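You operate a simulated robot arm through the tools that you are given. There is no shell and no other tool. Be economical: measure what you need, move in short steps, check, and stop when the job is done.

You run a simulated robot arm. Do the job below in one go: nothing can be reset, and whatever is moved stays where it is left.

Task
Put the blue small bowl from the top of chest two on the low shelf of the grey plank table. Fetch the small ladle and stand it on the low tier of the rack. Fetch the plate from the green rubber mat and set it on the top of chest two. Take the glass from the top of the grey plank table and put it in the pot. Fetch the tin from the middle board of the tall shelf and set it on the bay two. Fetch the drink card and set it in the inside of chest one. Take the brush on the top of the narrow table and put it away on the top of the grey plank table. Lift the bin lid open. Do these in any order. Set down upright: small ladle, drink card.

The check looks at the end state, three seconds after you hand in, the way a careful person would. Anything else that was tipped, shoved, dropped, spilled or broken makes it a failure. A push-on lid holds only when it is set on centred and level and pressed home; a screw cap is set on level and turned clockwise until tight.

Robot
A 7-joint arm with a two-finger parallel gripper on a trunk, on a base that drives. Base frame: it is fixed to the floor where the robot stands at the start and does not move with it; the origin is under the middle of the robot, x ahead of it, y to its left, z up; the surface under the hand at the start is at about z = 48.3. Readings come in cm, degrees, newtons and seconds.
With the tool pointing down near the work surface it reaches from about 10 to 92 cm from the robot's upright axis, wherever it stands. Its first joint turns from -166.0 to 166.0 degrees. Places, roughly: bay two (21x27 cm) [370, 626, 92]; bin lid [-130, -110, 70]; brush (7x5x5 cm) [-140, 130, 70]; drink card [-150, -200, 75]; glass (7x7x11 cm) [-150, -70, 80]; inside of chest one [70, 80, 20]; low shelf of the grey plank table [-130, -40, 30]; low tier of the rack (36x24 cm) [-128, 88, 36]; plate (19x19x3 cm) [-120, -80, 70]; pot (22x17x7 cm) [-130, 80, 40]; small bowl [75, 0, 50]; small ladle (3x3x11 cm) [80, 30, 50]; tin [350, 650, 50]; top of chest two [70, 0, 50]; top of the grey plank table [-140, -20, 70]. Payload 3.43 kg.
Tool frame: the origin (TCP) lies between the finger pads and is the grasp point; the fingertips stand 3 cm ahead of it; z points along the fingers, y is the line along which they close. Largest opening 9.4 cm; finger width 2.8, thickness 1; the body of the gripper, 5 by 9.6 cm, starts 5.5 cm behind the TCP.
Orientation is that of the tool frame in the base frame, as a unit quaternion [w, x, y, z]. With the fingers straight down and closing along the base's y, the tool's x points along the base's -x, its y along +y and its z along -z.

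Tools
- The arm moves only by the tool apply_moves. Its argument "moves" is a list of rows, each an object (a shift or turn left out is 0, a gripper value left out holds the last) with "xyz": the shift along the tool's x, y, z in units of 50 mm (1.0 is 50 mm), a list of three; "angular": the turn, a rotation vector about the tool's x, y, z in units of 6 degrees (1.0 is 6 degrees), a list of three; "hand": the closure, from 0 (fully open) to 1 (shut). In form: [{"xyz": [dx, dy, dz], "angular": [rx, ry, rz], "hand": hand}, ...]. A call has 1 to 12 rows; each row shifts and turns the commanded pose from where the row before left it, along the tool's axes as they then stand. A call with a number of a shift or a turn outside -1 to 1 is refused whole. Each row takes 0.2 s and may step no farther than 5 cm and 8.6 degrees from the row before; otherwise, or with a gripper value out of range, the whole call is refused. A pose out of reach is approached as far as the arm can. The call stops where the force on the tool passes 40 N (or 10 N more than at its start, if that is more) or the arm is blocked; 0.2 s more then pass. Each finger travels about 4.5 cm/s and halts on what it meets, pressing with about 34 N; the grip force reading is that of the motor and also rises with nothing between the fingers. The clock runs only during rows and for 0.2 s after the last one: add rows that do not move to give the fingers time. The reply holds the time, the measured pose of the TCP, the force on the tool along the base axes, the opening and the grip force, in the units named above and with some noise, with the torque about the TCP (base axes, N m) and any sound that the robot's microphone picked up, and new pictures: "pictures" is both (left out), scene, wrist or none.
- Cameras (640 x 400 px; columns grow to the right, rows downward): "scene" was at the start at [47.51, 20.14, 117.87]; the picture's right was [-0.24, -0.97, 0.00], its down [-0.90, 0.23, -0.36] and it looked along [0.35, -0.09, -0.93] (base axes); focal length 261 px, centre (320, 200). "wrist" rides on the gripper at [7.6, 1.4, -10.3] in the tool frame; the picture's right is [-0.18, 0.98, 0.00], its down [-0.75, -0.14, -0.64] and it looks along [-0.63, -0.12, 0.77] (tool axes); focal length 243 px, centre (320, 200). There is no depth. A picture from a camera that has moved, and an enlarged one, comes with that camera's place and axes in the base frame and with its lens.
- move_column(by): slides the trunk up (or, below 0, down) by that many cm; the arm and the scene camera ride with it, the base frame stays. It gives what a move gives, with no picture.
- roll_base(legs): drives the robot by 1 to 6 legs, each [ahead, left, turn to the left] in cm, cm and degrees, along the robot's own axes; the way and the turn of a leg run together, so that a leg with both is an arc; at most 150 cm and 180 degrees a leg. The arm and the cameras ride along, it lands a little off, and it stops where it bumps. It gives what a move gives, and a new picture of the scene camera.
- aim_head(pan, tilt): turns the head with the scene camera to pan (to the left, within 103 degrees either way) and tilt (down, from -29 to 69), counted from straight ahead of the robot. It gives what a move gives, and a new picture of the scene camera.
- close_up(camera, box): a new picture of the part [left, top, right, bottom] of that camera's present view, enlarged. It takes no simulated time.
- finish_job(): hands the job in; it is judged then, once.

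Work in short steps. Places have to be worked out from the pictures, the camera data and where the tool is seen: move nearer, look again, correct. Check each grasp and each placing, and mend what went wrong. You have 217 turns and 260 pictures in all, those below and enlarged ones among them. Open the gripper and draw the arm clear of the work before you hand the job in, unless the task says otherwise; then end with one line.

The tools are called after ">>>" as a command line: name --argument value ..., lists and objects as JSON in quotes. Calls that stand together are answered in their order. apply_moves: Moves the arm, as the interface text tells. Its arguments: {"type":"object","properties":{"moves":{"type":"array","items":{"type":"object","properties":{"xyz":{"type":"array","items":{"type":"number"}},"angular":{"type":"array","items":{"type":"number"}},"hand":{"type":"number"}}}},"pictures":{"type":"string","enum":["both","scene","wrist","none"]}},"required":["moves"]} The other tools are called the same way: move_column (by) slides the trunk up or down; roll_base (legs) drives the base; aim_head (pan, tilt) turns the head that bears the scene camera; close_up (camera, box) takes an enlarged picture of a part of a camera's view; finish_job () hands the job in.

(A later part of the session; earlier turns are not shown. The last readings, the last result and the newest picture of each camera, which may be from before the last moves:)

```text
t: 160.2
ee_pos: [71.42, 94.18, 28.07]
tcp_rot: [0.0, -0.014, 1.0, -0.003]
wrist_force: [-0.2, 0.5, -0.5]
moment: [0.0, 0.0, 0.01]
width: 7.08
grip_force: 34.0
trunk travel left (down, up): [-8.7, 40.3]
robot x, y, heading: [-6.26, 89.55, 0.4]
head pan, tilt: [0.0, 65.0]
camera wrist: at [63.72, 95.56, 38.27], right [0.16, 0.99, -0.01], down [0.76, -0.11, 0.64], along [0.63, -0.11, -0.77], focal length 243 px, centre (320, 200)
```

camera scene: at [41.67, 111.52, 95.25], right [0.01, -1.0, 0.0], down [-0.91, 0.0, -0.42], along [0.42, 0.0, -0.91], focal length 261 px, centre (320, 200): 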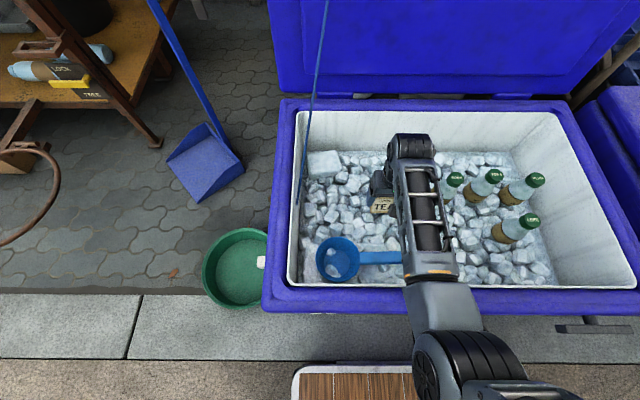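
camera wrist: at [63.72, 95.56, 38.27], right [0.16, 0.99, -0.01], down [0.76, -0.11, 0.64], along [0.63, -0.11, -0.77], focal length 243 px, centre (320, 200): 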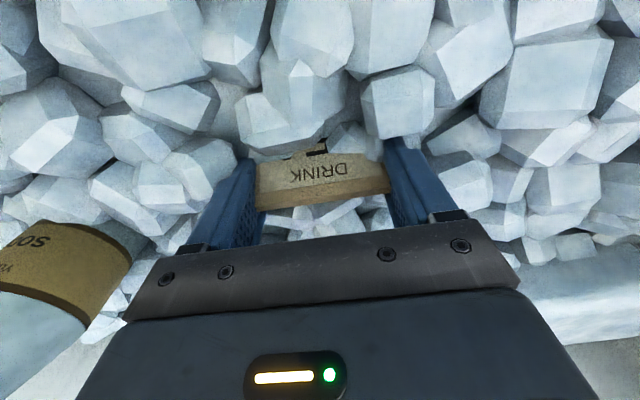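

>>> apply_moves --moves '[{"xyz": [0, 0, 0.1]}, {"xyz": [0, 0, 0.1]}, {"xyz": [0, 0, 0.1]}]' --pictures "none"

>>> apply_moves --moves '[{"xyz": [0, 0, 0.1]}, {"xyz": [0, 0, 0.1]}, {"xyz": [0, 0, 0.1]}]' --pictures "both"

```text
t: 161.0
ee_pos: [71.48, 94.08, 26.59]
tcp_rot: [0.0, -0.014, 1.0, -0.004]
wrist_force: [0.1, -0.2, 0.0]
moment: [0.0, 0.01, -0.02]
width: 7.09
grip_force: 34.1
trunk travel left (down, up): [-8.7, 40.3]
robot x, y, heading: [-6.34, 89.99, 0.5]
head pan, tilt: [0.0, 65.0]
```

```text
t: 161.8
ee_pos: [71.9, 94.18, 25.5]
tcp_rot: [0.005, -0.014, 1.0, -0.003]
wrist_force: [3.3, -5.0, 37.2]
moment: [-0.16, -0.33, 0.06]
width: 7.22
grip_force: 34.0
trunk travel left (down, up): [-8.7, 40.3]
robot x, y, heading: [-6.21, 89.81, 0.4]
head pan, tilt: [0.0, 65.0]
camera scene: at [41.61, 111.5, 95.32], right [0.0, -1.0, 0.0], down [-0.91, 0.0, -0.42], along [0.42, 0.0, -0.91], focal length 261 px, centre (320, 200)
camera wrist: at [64.03, 95.51, 35.54], right [0.16, 0.99, -0.01], down [0.75, -0.12, 0.65], along [0.64, -0.11, -0.76], focal length 243 px, centre (320, 200)
```

scene: 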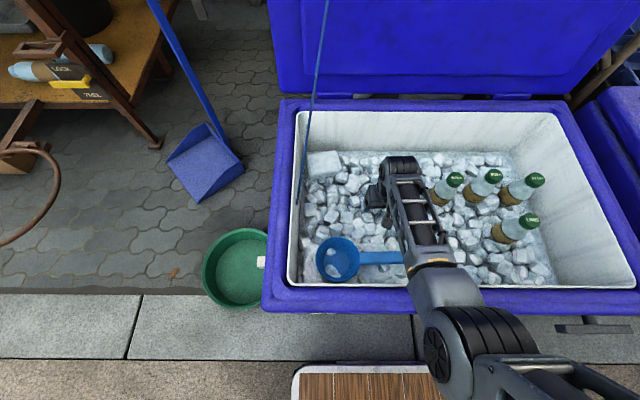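
wrist: 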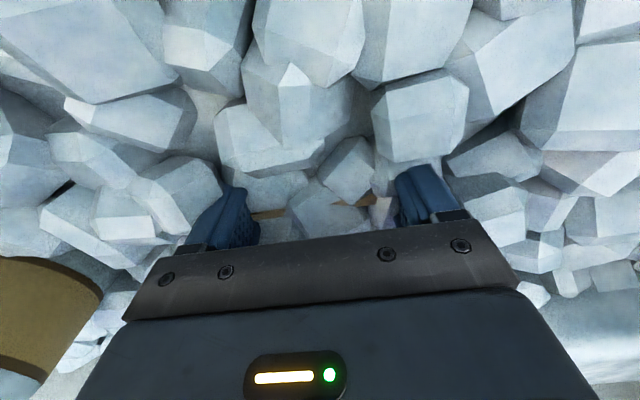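

Solid contact at TCP z≈25.7 - the real floor inside the chest. Ease the pressure, open, and withdraw upwards.

>>> apply_moves --moves '[{"xyz": [0, 0, -0.09]}, {"hand": 0.12}, {"hand": 0.0}, {}, {}, {"xyz": [0, 0, -0.3]}, {"xyz": [0, 0, -0.7]}, {"xyz": [0, 0, -1]}]' --pictures "wrist"

```text
t: 163.6
ee_pos: [71.19, 94.28, 35.66]
tcp_rot: [0.001, -0.015, 1.0, -0.004]
wrist_force: [0.2, 1.1, -0.4]
moment: [-0.01, 0.0, 0.01]
width: 9.39
grip_force: 0.0
trunk travel left (down, up): [-8.7, 40.3]
robot x, y, heading: [-6.52, 89.9, -0.0]
head pan, tilt: [0.0, 65.0]
camera wrist: at [63.6, 95.69, 45.93], right [0.16, 0.99, -0.01], down [0.76, -0.11, 0.64], along [0.63, -0.11, -0.77], focal length 243 px, centre (320, 200)
```

wrist: 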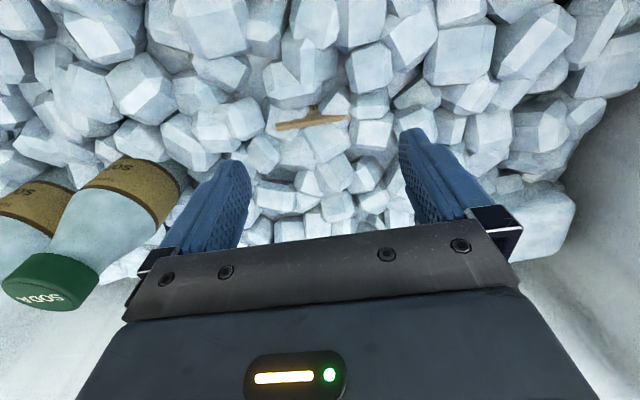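

The card's ridge shows upright in the ice. Raise, retract, and go to the ladle on chest two.

>>> move_column --by 32

>>> apply_moves --moves '[{"xyz": [0.8, 0, -0.5]}, {"xyz": [0.8, 0, -0.5]}, {"xyz": [0.9, 0, 0]}, {"xyz": [0.9, 0, 0]}, {"angular": [0, -0.95, 0], "hand": 0.35}, {"angular": [0, -0.95, 0]}, {"angular": [0, -0.95, 0]}, {"angular": [0, -0.95, 0]}, {"angular": [0, -0.95, 0]}, {"angular": [0, -0.95, 0]}, {"angular": [0, -0.95, 0.2]}]' --pictures "none"

>>> roll_base --legs '[[0, -65, 0], [4.5, 0, 0]]'

>>> apply_moves --moves '[{}]' --pictures "wrist"

```text
t: 166.8
ee_pos: [71.31, 94.35, 67.67]
tcp_rot: [0.0, -0.015, 1.0, -0.003]
wrist_force: [0.0, 0.5, -0.6]
moment: [0.02, 0.0, -0.05]
width: 9.4
grip_force: 0.1
trunk travel left (down, up): [-40.7, 8.3]
robot x, y, heading: [-6.39, 89.93, 0.5]
head pan, tilt: [0.0, 65.0]
```

```text
t: 169.2
ee_pos: [54.41, 93.97, 72.71]
tcp_rot: [0.342, -0.005, 0.94, 0.005]
wrist_force: [0.1, -0.1, 0.2]
moment: [0.01, 0.02, -0.01]
width: 6.11
grip_force: 0.1
trunk travel left (down, up): [-40.7, 8.3]
robot x, y, heading: [-6.08, 89.38, 0.3]
head pan, tilt: [0.0, 65.0]
```

```text
t: 173.3
ee_pos: [58.91, 26.86, 72.7]
tcp_rot: [0.341, -0.003, 0.94, 0.004]
wrist_force: [-0.1, -0.2, -0.2]
moment: [0.0, 0.0, 0.0]
width: 6.13
grip_force: 0.1
trunk travel left (down, up): [-40.7, 8.3]
robot x, y, heading: [-1.7, 22.91, -0.0]
head pan, tilt: [0.0, 65.0]
camera scene: at [46.41, 44.52, 127.26], right [0.0, -1.0, 0.0], down [-0.91, 0.0, -0.42], along [0.42, 0.0, -0.91], focal length 261 px, centre (320, 200)
```

scene: 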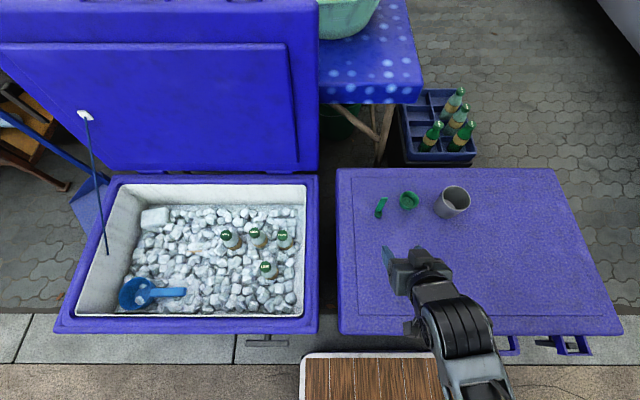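

```text
t: 173.7
ee_pos: [59.03, 26.91, 72.65]
tcp_rot: [0.342, -0.002, 0.94, 0.003]
wrist_force: [-0.3, -0.8, -0.4]
moment: [0.02, 0.03, -0.04]
width: 6.1
grip_force: 0.0
trunk travel left (down, up): [-40.7, 8.3]
robot x, y, heading: [-1.87, 23.18, -0.1]
head pan, tilt: [0.0, 65.0]
camera wrist: at [46.48, 28.23, 75.71], right [0.13, 0.98, 0.12], down [0.17, -0.14, 0.98], along [0.98, -0.11, -0.18], focal length 243 px, centre (320, 200)
```

wrist: 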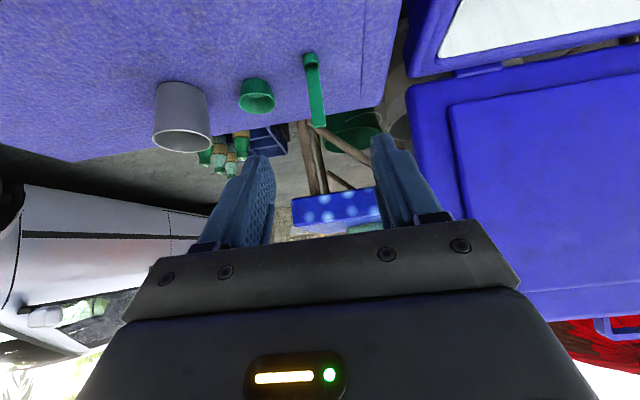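

The ladle's handle is at x≈78.4, y≈25.9, its top at z≈59. Approach along the tool axis.

>>> apply_moves --moves '[{"xyz": [-0.79, -0.2, 0]}, {"xyz": [0, 0, 0.95]}, {"xyz": [0, 0, 0.95]}, {"xyz": [0, 0, 0.95]}, {"xyz": [0, 0, 0.9]}]' --pictures "wrist"

```text
t: 174.9
ee_pos: [74.04, 26.44, 60.78]
tcp_rot: [0.341, -0.003, 0.94, 0.004]
wrist_force: [-0.3, -0.2, -0.3]
moment: [0.0, 0.01, 0.0]
width: 6.1
grip_force: 0.0
trunk travel left (down, up): [-40.7, 8.3]
robot x, y, heading: [-2.0, 23.26, -0.1]
head pan, tilt: [0.0, 65.0]
camera wrist: at [61.53, 27.81, 63.81], right [0.13, 0.98, 0.12], down [0.17, -0.14, 0.98], along [0.98, -0.11, -0.18], focal length 243 px, centre (320, 200)
```

wrist: 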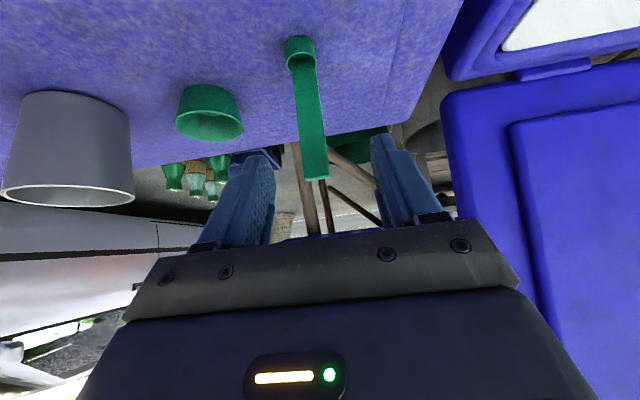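

Aligned. Advance the last 5 cm and close.

>>> apply_moves --moves '[{"xyz": [0, -0.1, 0.5]}, {"xyz": [0, 0, 0.5]}, {"hand": 0.7}, {"hand": 0.95}, {}, {}]' --pictures "both"

```text
t: 176.3
ee_pos: [77.41, 25.73, 57.0]
tcp_rot: [0.341, -0.003, 0.94, 0.004]
wrist_force: [-0.4, -0.2, 0.3]
moment: [-0.01, 0.0, 0.03]
width: 1.92
grip_force: 34.3
trunk travel left (down, up): [-40.7, 8.3]
robot x, y, heading: [-1.53, 22.82, 0.1]
head pan, tilt: [0.0, 65.0]
camera scene: at [46.41, 44.53, 127.25], right [0.0, -1.0, 0.0], down [-0.91, 0.0, -0.42], along [0.42, 0.0, -0.91], focal length 261 px, centre (320, 200)
camera wrist: at [64.87, 27.09, 60.03], right [0.13, 0.98, 0.12], down [0.17, -0.14, 0.98], along [0.98, -0.11, -0.18], focal length 243 px, centre (320, 200)
```

scene: 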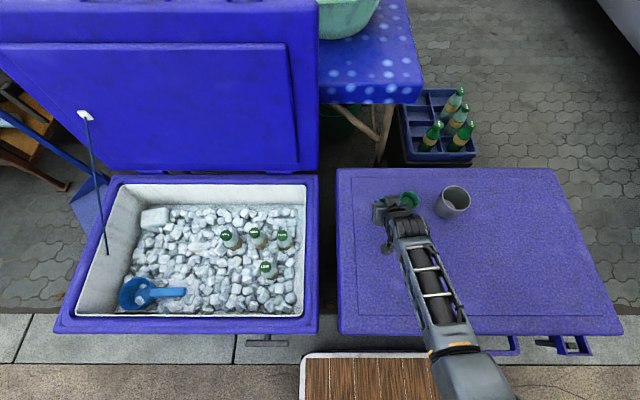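
wrist: 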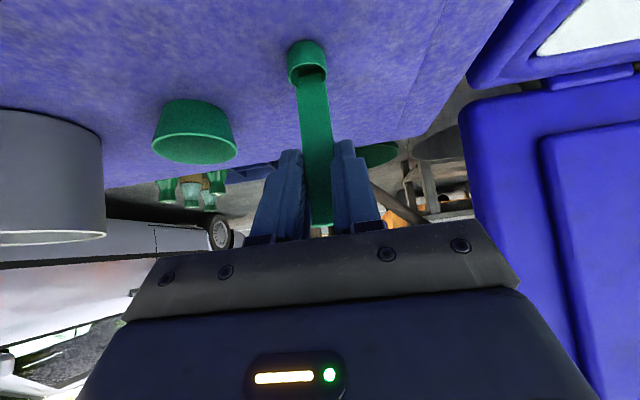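

Gripped at 1.9 cm. Lift, draw back, then back away and turn to the rack side.

>>> apply_moves --moves '[{"xyz": [-0.32, 0, -0.38]}, {"xyz": [-0.64, 0, -0.76]}, {"xyz": [-0.64, 0, -0.76]}, {"xyz": [-0.64, 0, -0.76]}, {"xyz": [0.76, 0, -0.64]}, {"xyz": [0.76, 0, -0.64]}, {"xyz": [0.76, 0, -0.64]}, {"xyz": [0.76, 0, -0.64]}]' --pictures "wrist"

>>> roll_base --legs '[[-22, 60, 0], [0, 0, 180]]'

>>> aim_head --pan 0 --tilt 40

```text
t: 178.1
ee_pos: [57.5, 25.15, 74.44]
tcp_rot: [0.343, -0.003, 0.939, 0.004]
wrist_force: [-0.4, -0.6, -0.7]
moment: [0.01, -0.01, 0.03]
width: 1.88
grip_force: 33.8
trunk travel left (down, up): [-40.7, 8.3]
robot x, y, heading: [-1.35, 23.16, 0.0]
head pan, tilt: [0.0, 65.0]
camera wrist: at [44.98, 26.59, 77.41], right [0.13, 0.98, 0.12], down [0.17, -0.14, 0.98], along [0.98, -0.11, -0.18], focal length 243 px, centre (320, 200)
```

wrist: 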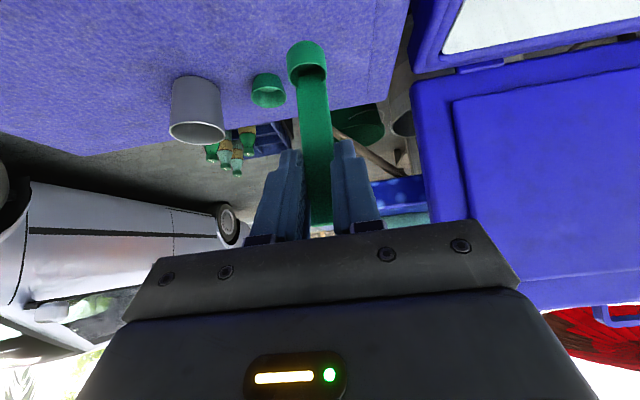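

```text
t: 189.2
ee_pos: [-83.13, 80.11, 74.33]
tcp_rot: [0.01, 0.94, 0.019, -0.341]
wrist_force: [0.4, -0.3, -0.7]
moment: [-0.03, 0.01, 0.0]
width: 1.9
grip_force: 33.7
trunk travel left (down, up): [-40.7, 8.3]
robot x, y, heading: [-23.97, 84.44, -178.1]
head pan, tilt: [0.0, 65.0]
camera scene: at [-71.66, 61.19, 127.25], right [-0.04, 1.0, 0.0], down [0.91, 0.03, -0.42], along [-0.42, -0.01, -0.91], focal length 261 px, centre (320, 200)
```

scene: 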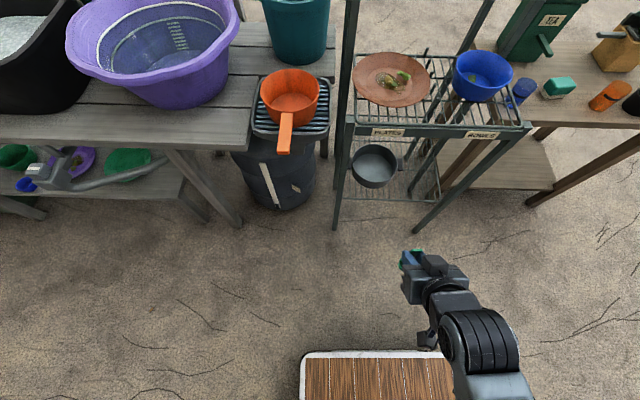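

```text
t: 190.1
ee_pos: [-83.08, 80.05, 74.44]
tcp_rot: [0.01, 0.94, 0.019, -0.341]
wrist_force: [0.2, -0.2, -0.5]
moment: [0.0, -0.02, 0.01]
width: 1.87
grip_force: 34.2
trunk travel left (down, up): [-40.7, 8.3]
robot x, y, heading: [-24.04, 84.08, -177.8]
head pan, tilt: [0.0, 40.0]
camera scene: at [-74.08, 61.1, 130.48], right [-0.04, 1.0, 0.0], down [0.64, 0.02, -0.77], along [-0.77, -0.03, -0.64], focal length 261 px, centre (320, 200)
```

scene: 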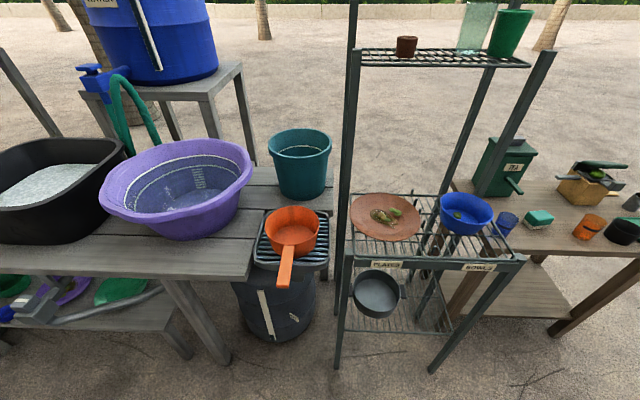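

I see the rack: the pot is on the low tier at about [-128, 81]; free space is at y≈92–106 between the front legs (y≈66 and 108, x≈-115). Lower the trunk, then drive so the ladle lines up at y≈98.

>>> move_column --by -23

>>> roll_base --legs '[[0, -17, -2.1], [20, 0, 0]]'

>>> aim_head --pan -30 --tilt 50

>>> apply_moves --moves '[{}]' --pictures "wrist"

```text
t: 192.5
ee_pos: [-83.11, 80.16, 51.25]
tcp_rot: [0.01, 0.94, 0.019, -0.341]
wrist_force: [0.2, -0.2, -0.4]
moment: [-0.02, 0.01, 0.03]
width: 1.86
grip_force: 34.1
trunk travel left (down, up): [-17.7, 31.3]
robot x, y, heading: [-23.97, 84.38, -178.1]
head pan, tilt: [0.0, 40.0]
```

```text
t: 195.1
ee_pos: [-103.46, 99.63, 51.41]
tcp_rot: [0.003, 0.94, 0.0, -0.341]
wrist_force: [-0.3, 0.0, -1.0]
moment: [0.02, -0.02, 0.01]
width: 1.87
grip_force: 34.1
trunk travel left (down, up): [-17.7, 31.3]
robot x, y, heading: [-44.03, 101.37, 179.6]
head pan, tilt: [0.0, 40.0]
camera scene: at [-95.18, 80.29, 107.48], right [0.0, 1.0, 0.0], down [0.64, 0.0, -0.77], along [-0.77, 0.0, -0.64], focal length 261 px, centre (320, 200)
```

scene: 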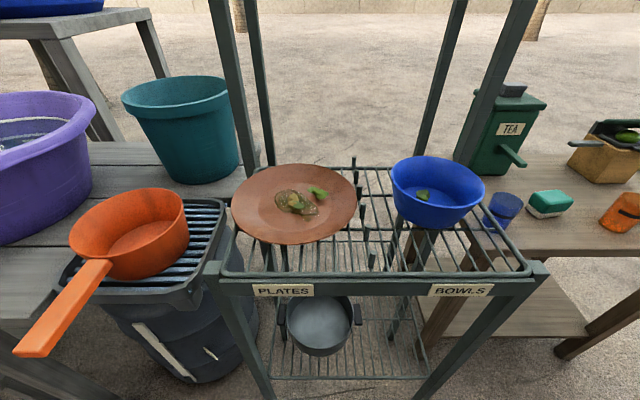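

```text
t: 196.1
ee_pos: [-103.44, 99.71, 51.37]
tcp_rot: [0.003, 0.94, 0.001, -0.341]
wrist_force: [-0.5, 0.9, 0.0]
moment: [-0.03, -0.01, -0.01]
width: 1.88
grip_force: 34.0
trunk travel left (down, up): [-17.7, 31.3]
robot x, y, heading: [-44.35, 101.33, 179.8]
head pan, tilt: [-30.0, 50.0]
camera scene: at [-93.33, 84.13, 106.07], right [0.5, 0.86, 0.0], down [0.66, -0.39, -0.64], along [-0.56, 0.32, -0.77], focal length 261 px, centre (320, 200)
```

scene: 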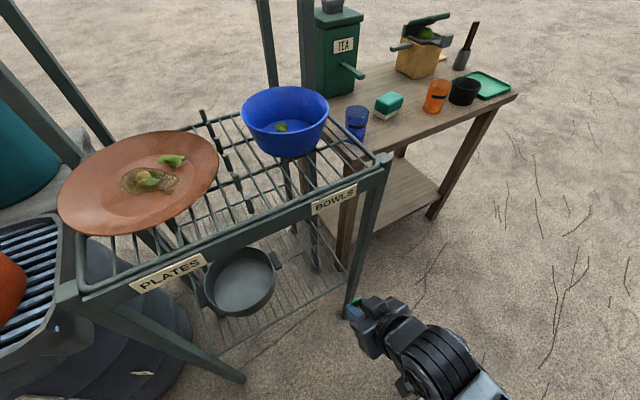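

```text
t: 196.5
ee_pos: [-103.52, 99.65, 51.36]
tcp_rot: [0.003, 0.94, 0.0, -0.341]
wrist_force: [-0.6, -0.4, -0.2]
moment: [-0.03, -0.02, -0.01]
width: 1.87
grip_force: 34.2
trunk travel left (down, up): [-17.7, 31.3]
robot x, y, heading: [-44.6, 101.29, 179.9]
head pan, tilt: [-30.0, 50.0]
camera wrist: at [-91.12, 98.36, 54.38], right [-0.14, -0.98, 0.12], down [-0.17, 0.15, 0.98], along [-0.98, 0.11, -0.18], focal length 243 px, centre (320, 200)
```

wrist: 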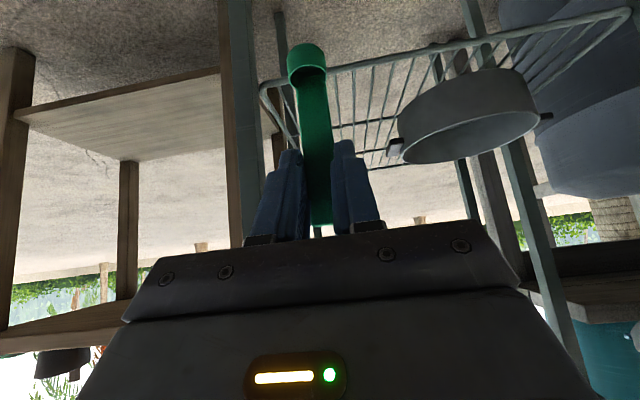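

The line-up is good and the right front leg is at y≈108.5. Let me look at the wire spacing of the low tier.

>>> close_up --camera "scene" --box '[190, 200, 390, 330]'

>>> close_up --camera "wrist" --box '[240, 20, 480, 180]'

```text
3.08 times, centred on (290, 265) of scene
camera zoom: at [-93.32, 84.13, 106.07], right [0.5, 0.86, 0.0], down [0.66, -0.39, -0.64], along [-0.56, 0.32, -0.77], focal length 802 px, centre (412, 0)
```

zoom: 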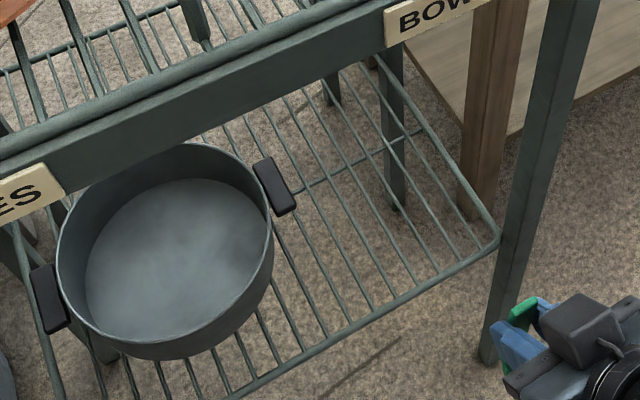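

```text
2.50 times, centred on (360, 100) of wrist
camera zoom: at [-91.12, 98.36, 54.38], right [-0.14, -0.98, 0.12], down [-0.17, 0.15, 0.98], along [-0.98, 0.11, -0.18], focal length 606 px, centre (220, 450)
```

zoom: 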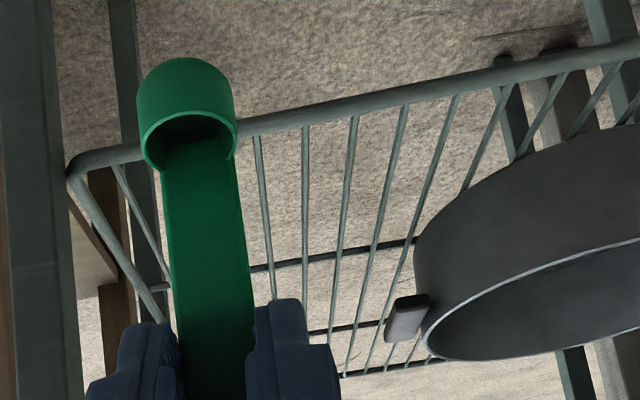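

Wires run front-to-back about 2.2 cm apart with a cross bar at x≈-128. I'll stand the ladle with its handle side over the cross bar, between two wires (y≈98.8). Move in step by step.

>>> apply_moves --moves '[{"xyz": [-0.76, 0.17, 0.64]}, {"xyz": [-0.76, 0, 0.64]}]' --pictures "scene"

>>> apply_moves --moves '[{"xyz": [-0.76, 0, 0.64]}, {"xyz": [-0.6, 0, 0.5]}]' --pictures "both"

```text
refused: row 1 steps farther than a row can; nothing moved
```

```text
t: 197.1
ee_pos: [-112.25, 99.53, 51.1]
tcp_rot: [0.003, 0.94, 0.001, -0.342]
wrist_force: [0.8, -0.3, -0.6]
moment: [-0.01, 0.0, 0.0]
width: 1.87
grip_force: 34.3
trunk travel left (down, up): [-17.7, 31.3]
robot x, y, heading: [-44.24, 101.65, 179.9]
head pan, tilt: [-30.0, 50.0]
camera scene: at [-93.3, 84.13, 106.08], right [0.5, 0.86, 0.0], down [0.66, -0.39, -0.64], along [-0.56, 0.32, -0.77], focal length 261 px, centre (320, 200)
camera wrist: at [-99.93, 98.32, 54.2], right [-0.14, -0.98, 0.12], down [-0.17, 0.15, 0.98], along [-0.98, 0.11, -0.18], focal length 243 px, centre (320, 200)
```

scene: 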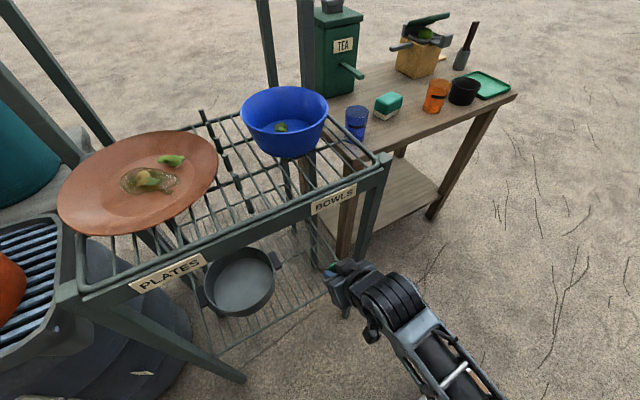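
wrist: 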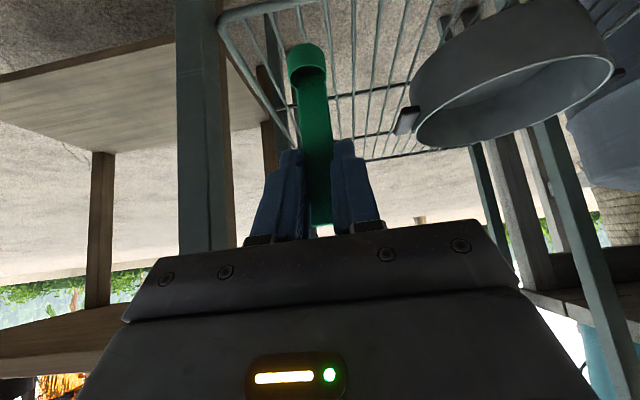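

Shift 2.9 cm away from the leg (to y≈96.6, also between wires), then continue in.

>>> apply_moves --moves '[{"xyz": [0, 0.58, 0]}, {"xyz": [-0.7, 0, 0.59]}, {"xyz": [-0.7, 0, 0.59]}, {"xyz": [-0.4, 0, 0.34]}]' --pictures "both"

```text
t: 198.1
ee_pos: [-123.9, 96.71, 51.17]
tcp_rot: [0.003, 0.94, 0.001, -0.341]
wrist_force: [-0.4, 0.0, -0.6]
moment: [-0.02, 0.0, 0.0]
width: 1.86
grip_force: 34.0
trunk travel left (down, up): [-17.7, 31.3]
robot x, y, heading: [-44.22, 101.35, 179.9]
head pan, tilt: [-30.0, 50.0]
camera scene: at [-93.31, 84.13, 106.07], right [0.5, 0.86, 0.0], down [0.66, -0.39, -0.64], along [-0.56, 0.32, -0.77], focal length 261 px, centre (320, 200)
camera wrist: at [-111.56, 95.37, 54.18], right [-0.14, -0.98, 0.12], down [-0.17, 0.15, 0.98], along [-0.98, 0.11, -0.18], focal length 243 px, centre (320, 200)
```

scene: 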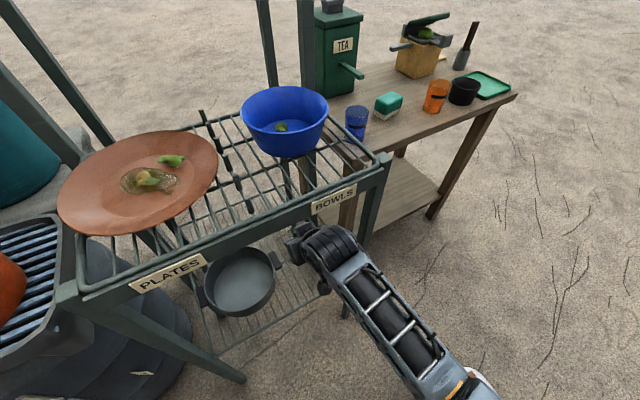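
wrist: 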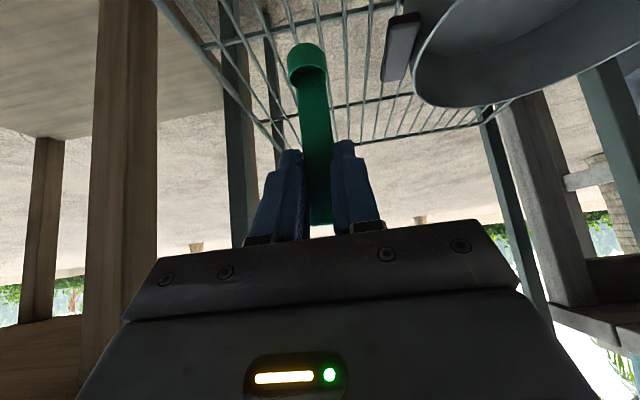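

The wrist joint is near the upper beam, so I lower first (4 cm), then move the rest forward.

>>> apply_moves --moves '[{"xyz": [0.27, 0, 0.32]}, {"xyz": [0.27, 0, 0.32]}, {"xyz": [-0.54, 0, 0.45]}]' --pictures "both"

>>> close_up --camera "wrist" --box '[220, 0, 440, 150]'

```text
t: 198.9
ee_pos: [-127.4, 96.81, 47.22]
tcp_rot: [0.003, 0.939, 0.0, -0.343]
wrist_force: [0.2, 0.3, -0.5]
moment: [0.02, 0.01, 0.01]
width: 1.88
grip_force: 33.8
trunk travel left (down, up): [-17.7, 31.3]
robot x, y, heading: [-44.22, 101.2, 179.6]
head pan, tilt: [-30.0, 50.0]
camera scene: at [-93.32, 84.13, 106.07], right [0.5, 0.86, 0.0], down [0.66, -0.39, -0.64], along [-0.56, 0.32, -0.77], focal length 261 px, centre (320, 200)
camera wrist: at [-115.05, 95.56, 50.26], right [-0.14, -0.98, 0.12], down [-0.17, 0.15, 0.98], along [-0.98, 0.11, -0.18], focal length 243 px, centre (320, 200)
```

scene: 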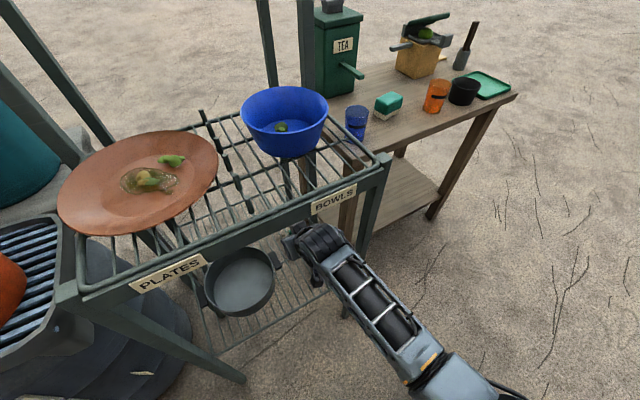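
wrist: 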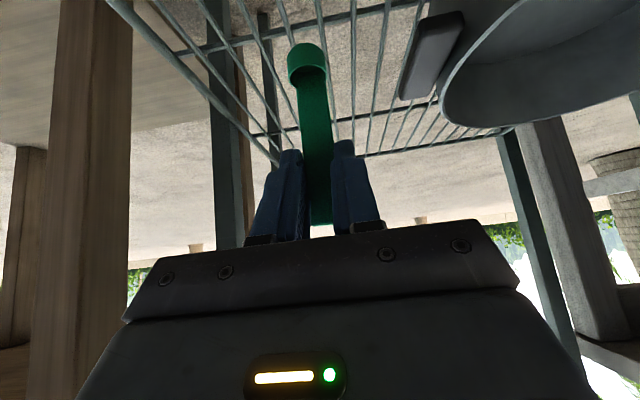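

```text
2.67 times, centred on (330, 75) of wrist
camera zoom: at [-115.05, 95.56, 50.26], right [-0.14, -0.98, 0.12], down [-0.17, 0.15, 0.98], along [-0.98, 0.11, -0.18], focal length 647 px, centre (293, 533)
```

zoom: 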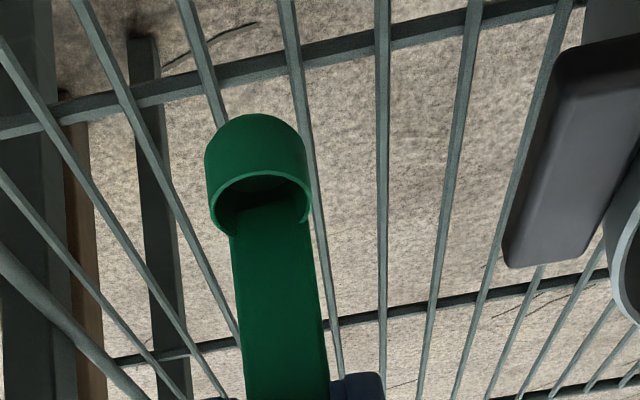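

The cross bars sit below the wires, so only wires support it. I'll lower gently to contact and test how it stands before fully letting go.

>>> apply_moves --moves '[{"xyz": [0.077, 0, 0.092]}, {"xyz": [0.039, 0, 0.046]}, {"xyz": [0.039, 0, 0.046]}]' --pictures "none"

>>> apply_moves --moves '[{"xyz": [0.032, 0, 0.038]}, {"xyz": [0.032, 0, 0.038]}]' --pictures "none"

```text
t: 199.7
ee_pos: [-127.68, 96.74, 45.88]
tcp_rot: [0.003, 0.94, 0.001, -0.342]
wrist_force: [-0.3, -0.9, -0.4]
moment: [0.0, 0.0, -0.01]
width: 1.86
grip_force: 34.3
trunk travel left (down, up): [-17.7, 31.3]
robot x, y, heading: [-44.21, 101.72, 179.7]
head pan, tilt: [-30.0, 50.0]
```

```text
t: 200.3
ee_pos: [-127.53, 96.67, 45.53]
tcp_rot: [0.003, 0.94, 0.0, -0.342]
wrist_force: [0.0, -0.3, -0.4]
moment: [-0.01, 0.01, -0.02]
width: 1.87
grip_force: 33.6
trunk travel left (down, up): [-17.7, 31.3]
robot x, y, heading: [-44.47, 101.81, 179.5]
head pan, tilt: [-30.0, 50.0]
```

>>> apply_moves --moves '[{"xyz": [0.032, 0, 0.038]}, {"xyz": [0.032, 0, 0.038]}]' --pictures "none"

>>> apply_moves --moves '[{"xyz": [0.032, 0, 0.038]}, {"xyz": [0.032, 0, 0.038]}]' --pictures "wrist"

```text
t: 200.9
ee_pos: [-127.68, 96.51, 45.06]
tcp_rot: [0.003, 0.94, 0.001, -0.341]
wrist_force: [-0.4, 0.5, -0.9]
moment: [-0.04, 0.01, 0.05]
width: 1.87
grip_force: 33.9
trunk travel left (down, up): [-17.7, 31.3]
robot x, y, heading: [-44.42, 101.55, 179.5]
head pan, tilt: [-30.0, 50.0]
```

```text
t: 201.5
ee_pos: [-127.79, 96.73, 44.69]
tcp_rot: [0.003, 0.939, 0.0, -0.344]
wrist_force: [4.5, 0.2, 17.4]
moment: [0.01, -0.3, 0.01]
width: 1.85
grip_force: 33.8
trunk travel left (down, up): [-17.7, 31.3]
robot x, y, heading: [-44.29, 101.53, 179.7]
head pan, tilt: [-30.0, 50.0]
camera wrist: at [-115.32, 95.37, 47.65], right [-0.14, -0.98, 0.12], down [-0.16, 0.15, 0.98], along [-0.98, 0.11, -0.18], focal length 243 px, centre (320, 200)
```

wrist: 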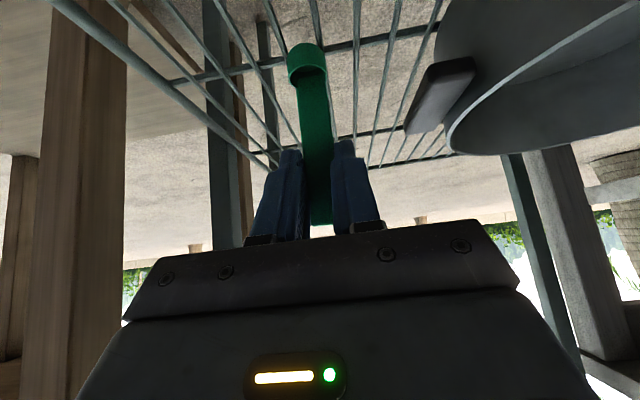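

Contact at the expected height. Zoom on the cup against the wires.

>>> close_up --camera "wrist" --box '[240, 0, 400, 110]'

```text
3.64 times, centred on (320, 55) of wrist
camera zoom: at [-115.32, 95.37, 47.65], right [-0.14, -0.98, 0.12], down [-0.16, 0.15, 0.98], along [-0.98, 0.11, -0.18], focal length 882 px, centre (320, 727)
```

zoom: 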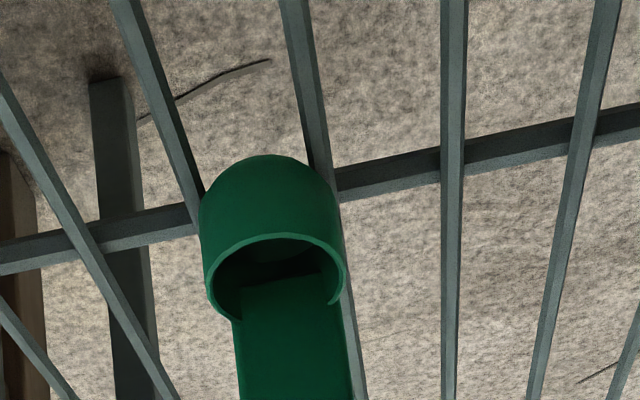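

The cup only just straddles two wires. Quick test: release a hair for a moment, then re-grip, to see if it stands.

>>> apply_moves --moves '[{"xyz": [-0.012, 0, -0.015]}, {"hand": 0.76}, {"hand": 0.95}, {}]' --pictures "wrist"

>>> close_up --camera "wrist" --box '[240, 0, 400, 240]'

```text
t: 202.5
ee_pos: [-127.72, 96.72, 44.41]
tcp_rot: [0.002, 0.94, 0.0, -0.341]
wrist_force: [0.0, 0.3, 0.1]
moment: [0.0, -0.01, -0.03]
width: 1.87
grip_force: 34.1
trunk travel left (down, up): [-17.7, 31.3]
robot x, y, heading: [-44.53, 101.8, 179.5]
head pan, tilt: [-30.0, 50.0]
camera wrist: at [-115.2, 95.4, 47.51], right [-0.14, -0.98, 0.12], down [-0.17, 0.15, 0.98], along [-0.98, 0.11, -0.18], focal length 243 px, centre (320, 200)
```

wrist: 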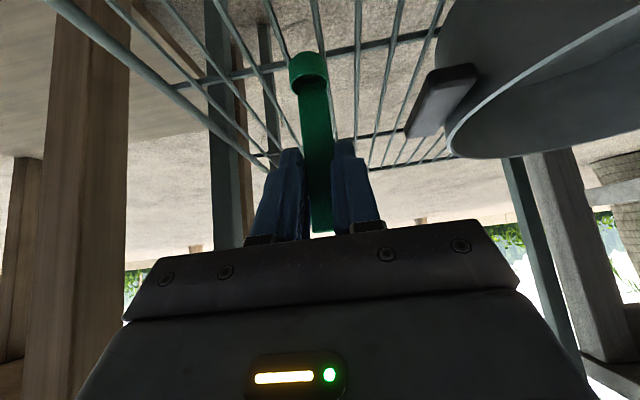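

```text
1.67 times, centred on (320, 120) of wrist
camera zoom: at [-115.2, 95.4, 47.51], right [-0.14, -0.98, 0.12], down [-0.17, 0.15, 0.98], along [-0.98, 0.11, -0.18], focal length 404 px, centre (320, 333)
```

zoom: 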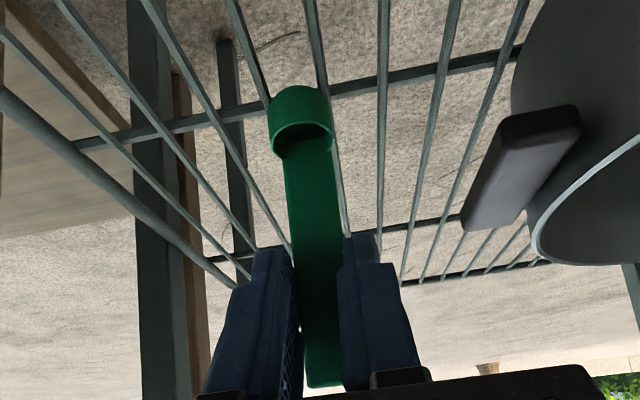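

It kept upright when released briefly. Release a little longer, with the fingers still close around it.

>>> apply_moves --moves '[{"hand": 0.74}, {}, {}]' --pictures "wrist"

```text
t: 203.3
ee_pos: [-127.68, 96.68, 44.59]
tcp_rot: [0.003, 0.94, 0.0, -0.341]
wrist_force: [0.0, -0.6, -0.2]
moment: [0.02, 0.02, 0.0]
width: 2.44
grip_force: 0.1
trunk travel left (down, up): [-17.7, 31.3]
robot x, y, heading: [-44.26, 101.51, 179.5]
head pan, tilt: [-30.0, 50.0]
camera wrist: at [-115.21, 95.4, 47.53], right [-0.14, -0.98, 0.12], down [-0.17, 0.15, 0.98], along [-0.98, 0.11, -0.18], focal length 243 px, centre (320, 200)
```

wrist: 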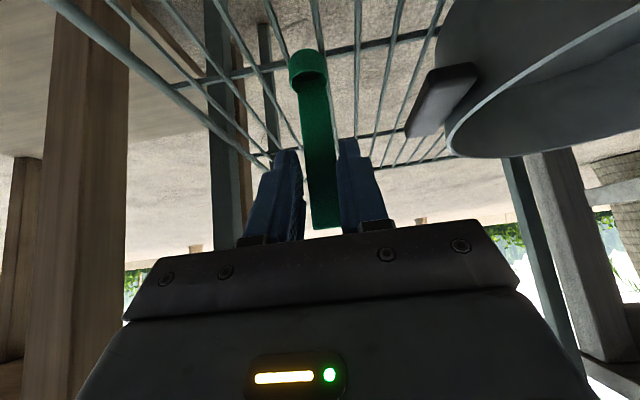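

It stands free. Open more and wait.

>>> apply_moves --moves '[{"hand": 0.6}, {}, {}, {}, {}]' --pictures "wrist"

```text
t: 204.5
ee_pos: [-127.61, 96.68, 44.42]
tcp_rot: [0.003, 0.94, 0.0, -0.341]
wrist_force: [-0.2, -0.9, 0.1]
moment: [0.02, -0.02, -0.01]
width: 3.77
grip_force: 0.1
trunk travel left (down, up): [-17.7, 31.3]
robot x, y, heading: [-44.1, 101.65, 179.7]
head pan, tilt: [-30.0, 50.0]
camera wrist: at [-115.21, 95.4, 47.53], right [-0.14, -0.98, 0.12], down [-0.17, 0.15, 0.98], along [-0.98, 0.11, -0.18], focal length 243 px, centre (320, 200)
```

wrist: 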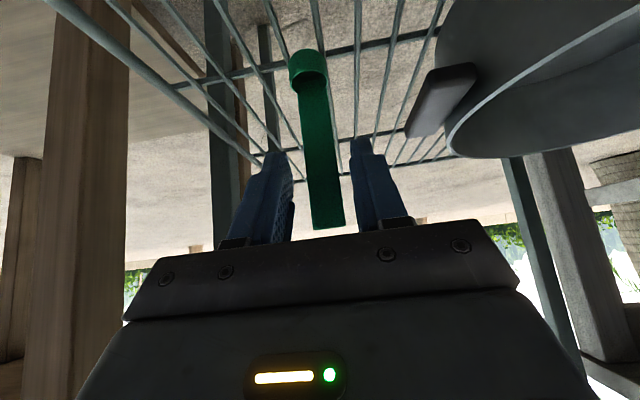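

It stands stably. Back out carefully along the tool axis, then horizontally.

>>> apply_moves --moves '[{"xyz": [0.1, 0, -0.4]}, {"xyz": [0.4, 0, -0.4]}, {"xyz": [0.7, 0, -0.6]}, {"xyz": [0.7, 0, -0.6]}, {"xyz": [0.7, 0, -0.6]}, {"xyz": [0.7, 0, -0.6]}]' --pictures "both"

```text
t: 205.9
ee_pos: [-104.54, 96.73, 46.19]
tcp_rot: [0.003, 0.94, 0.0, -0.341]
wrist_force: [0.0, 0.2, -0.1]
moment: [0.0, 0.03, 0.0]
width: 3.76
grip_force: 0.2
trunk travel left (down, up): [-17.7, 31.3]
robot x, y, heading: [-44.39, 101.3, 179.7]
head pan, tilt: [-30.0, 50.0]
camera scene: at [-93.35, 84.13, 106.06], right [0.5, 0.86, 0.0], down [0.66, -0.39, -0.64], along [-0.56, 0.32, -0.77], focal length 261 px, centre (320, 200)
camera wrist: at [-92.28, 95.41, 49.17], right [-0.14, -0.98, 0.12], down [-0.17, 0.15, 0.98], along [-0.98, 0.11, -0.18], focal length 243 px, centre (320, 200)
```

scene: 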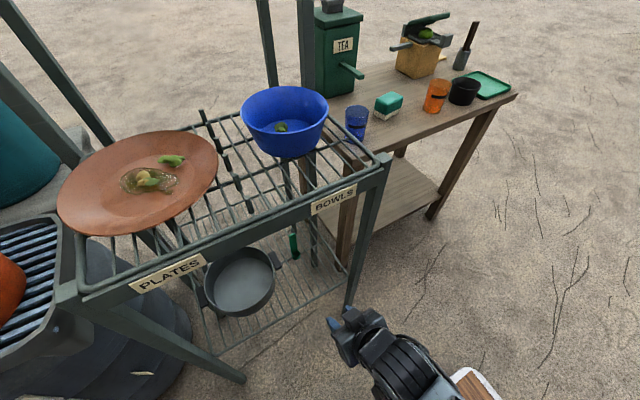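
wrist: 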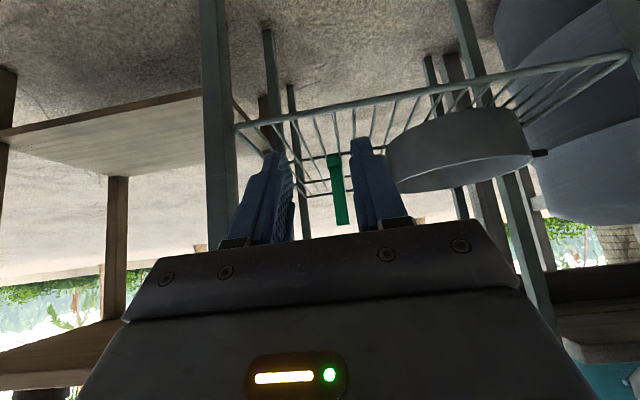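

The ladle stands. Next the brush, the green/white one on the narrow table near [-136, 128]. Raise, set the tool vertical and drive right.

>>> move_column --by 30

>>> roll_base --legs '[[-5, -30, 0]]'

>>> apply_moves --moves '[{"xyz": [-0.5, 0, -0.5], "angular": [0, 0.95, 0], "hand": 0}, {"xyz": [0, 0, -0.6], "angular": [0, 0.95, 0]}, {"angular": [0, 0.95, 0]}, {"angular": [0, 0.95, 0]}, {"angular": [0, 0.95, 0]}, {"angular": [0, 0.95, 0]}, {"angular": [0, 0.95, 0]}]' --pictures "none"

>>> aim_head --pan -10 --tilt 55

```text
t: 208.9
ee_pos: [-104.79, 96.77, 76.11]
tcp_rot: [0.003, 0.94, 0.0, -0.342]
wrist_force: [-0.1, 0.3, 0.4]
moment: [0.01, -0.01, -0.01]
width: 3.74
grip_force: 0.0
trunk travel left (down, up): [-47.7, 1.3]
robot x, y, heading: [-43.9, 101.56, 179.8]
head pan, tilt: [-30.0, 50.0]
```

```text
t: 211.0
ee_pos: [-99.53, 127.14, 76.05]
tcp_rot: [0.003, 0.94, 0.0, -0.341]
wrist_force: [1.4, 0.7, 0.5]
moment: [0.01, -0.02, 0.03]
width: 3.77
grip_force: 0.0
trunk travel left (down, up): [-47.7, 1.3]
robot x, y, heading: [-38.97, 131.94, 179.8]
head pan, tilt: [-30.0, 50.0]
camera scene: at [-88.17, 114.54, 136.07], right [0.5, 0.86, 0.0], down [0.66, -0.39, -0.64], along [-0.56, 0.32, -0.77], focal length 261 px, centre (320, 200)
```

scene: 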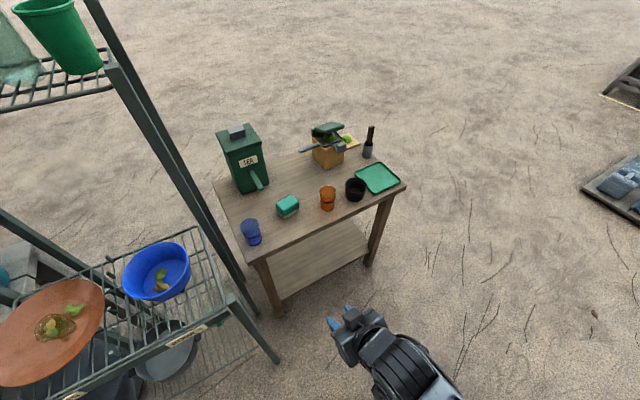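

```text
t: 212.6
ee_pos: [-98.14, 127.21, 82.2]
tcp_rot: [0.003, 1.0, 0.002, 0.001]
wrist_force: [0.1, -0.6, -1.1]
moment: [-0.02, 0.04, -0.02]
width: 9.39
grip_force: 0.1
trunk travel left (down, up): [-47.7, 1.3]
robot x, y, heading: [-38.99, 131.77, 179.6]
head pan, tilt: [-30.0, 50.0]
```

```text
t: 213.4
ee_pos: [-98.19, 127.23, 82.21]
tcp_rot: [0.003, 1.0, 0.002, 0.0]
wrist_force: [0.0, 0.3, 0.0]
moment: [-0.03, -0.02, 0.02]
width: 9.4
grip_force: 0.0
trunk travel left (down, up): [-47.7, 1.3]
robot x, y, heading: [-38.82, 132.26, 179.9]
head pan, tilt: [-10.0, 55.0]
camera scene: at [-88.62, 111.95, 135.42], right [0.18, 0.98, 0.0], down [0.81, -0.15, -0.57], along [-0.56, 0.1, -0.82], focal length 261 px, centre (320, 200)
```

scene: 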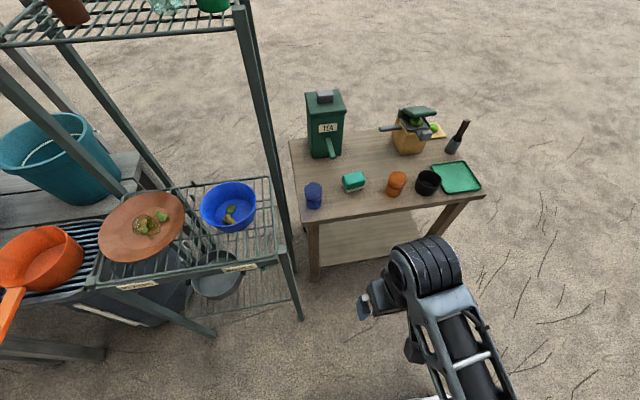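

Brush near [-137, 131]. Zoom for its orientation.

>>> close_up --camera "scene" --box '[300, 140, 440, 230]'

```text
4.44 times, centred on (370, 185) of scene
camera zoom: at [-88.62, 111.95, 135.42], right [0.18, 0.98, 0.0], down [0.81, -0.15, -0.57], along [-0.56, 0.1, -0.82], focal length 1158 px, centre (98, 267)
```

zoom: 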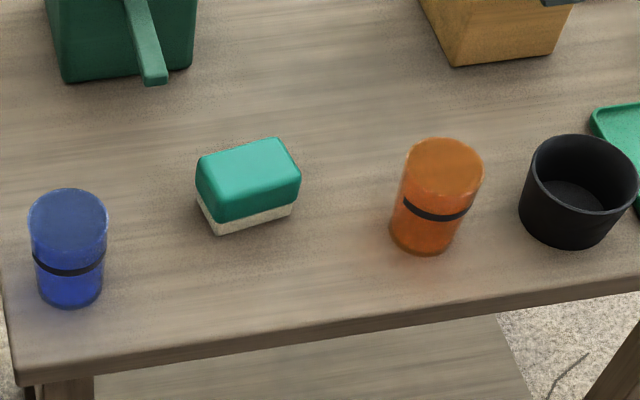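

The brush's long side is nearly along y (yaw ≈8°). Drive a bit right and ahead, and bring the hand toward it.

>>> roll_base --legs '[[13, -11, 0]]'

>>> apply_moves --moves '[{"xyz": [-0.6, 0.6, -0.3], "angular": [0, 0, -0.67]}, {"xyz": [-0.6, 0.6, -0.3], "angular": [0, 0, -0.67]}, {"xyz": [-0.8, 0.3, 0]}]'

```text
t: 214.9
ee_pos: [-110.97, 138.05, 82.24]
tcp_rot: [0.002, 1.0, 0.003, -0.001]
wrist_force: [-0.5, -0.1, 0.0]
moment: [0.04, 0.02, -0.03]
width: 9.4
grip_force: 0.2
trunk travel left (down, up): [-47.7, 1.3]
robot x, y, heading: [-52.1, 142.75, 180.1]
head pan, tilt: [-10.0, 55.0]
camera scene: at [-101.41, 122.88, 135.42], right [0.18, 0.98, 0.0], down [0.81, -0.14, -0.57], along [-0.56, 0.1, -0.82], focal length 261 px, centre (320, 200)
```

scene: 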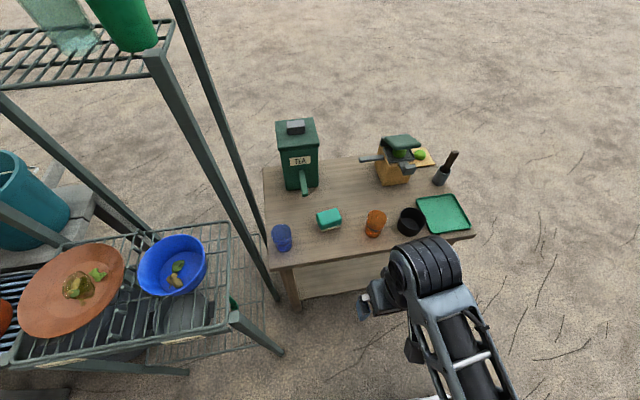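

```text
t: 215.7
ee_pos: [-120.67, 130.08, 85.26]
tcp_rot: [0.003, 0.997, 0.073, 0.0]
wrist_force: [-0.2, 0.6, 0.6]
moment: [0.0, -0.01, 0.0]
width: 9.41
grip_force: 0.1
trunk travel left (down, up): [-47.7, 1.3]
robot x, y, heading: [-51.89, 143.23, 180.0]
head pan, tilt: [-10.0, 55.0]
camera scene: at [-101.38, 122.91, 135.43], right [0.18, 0.98, 0.0], down [0.81, -0.14, -0.57], along [-0.56, 0.1, -0.82], focal length 261 px, centre (320, 200)
camera wrist: at [-112.98, 129.97, 95.49], right [-0.04, -1.0, 0.01], down [-0.77, 0.03, 0.64], along [-0.64, 0.02, -0.77], focal length 243 px, centre (320, 200)
```

scene: 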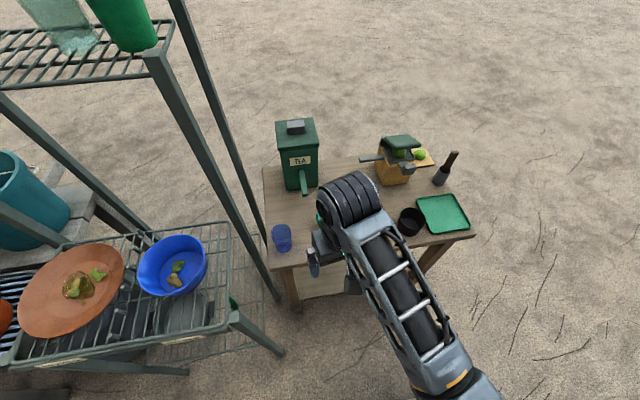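
wrist: 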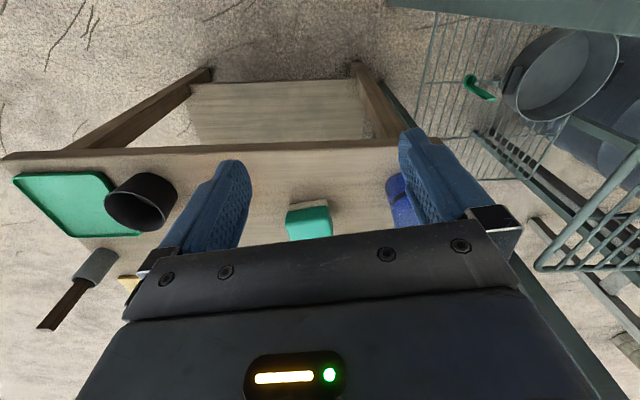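

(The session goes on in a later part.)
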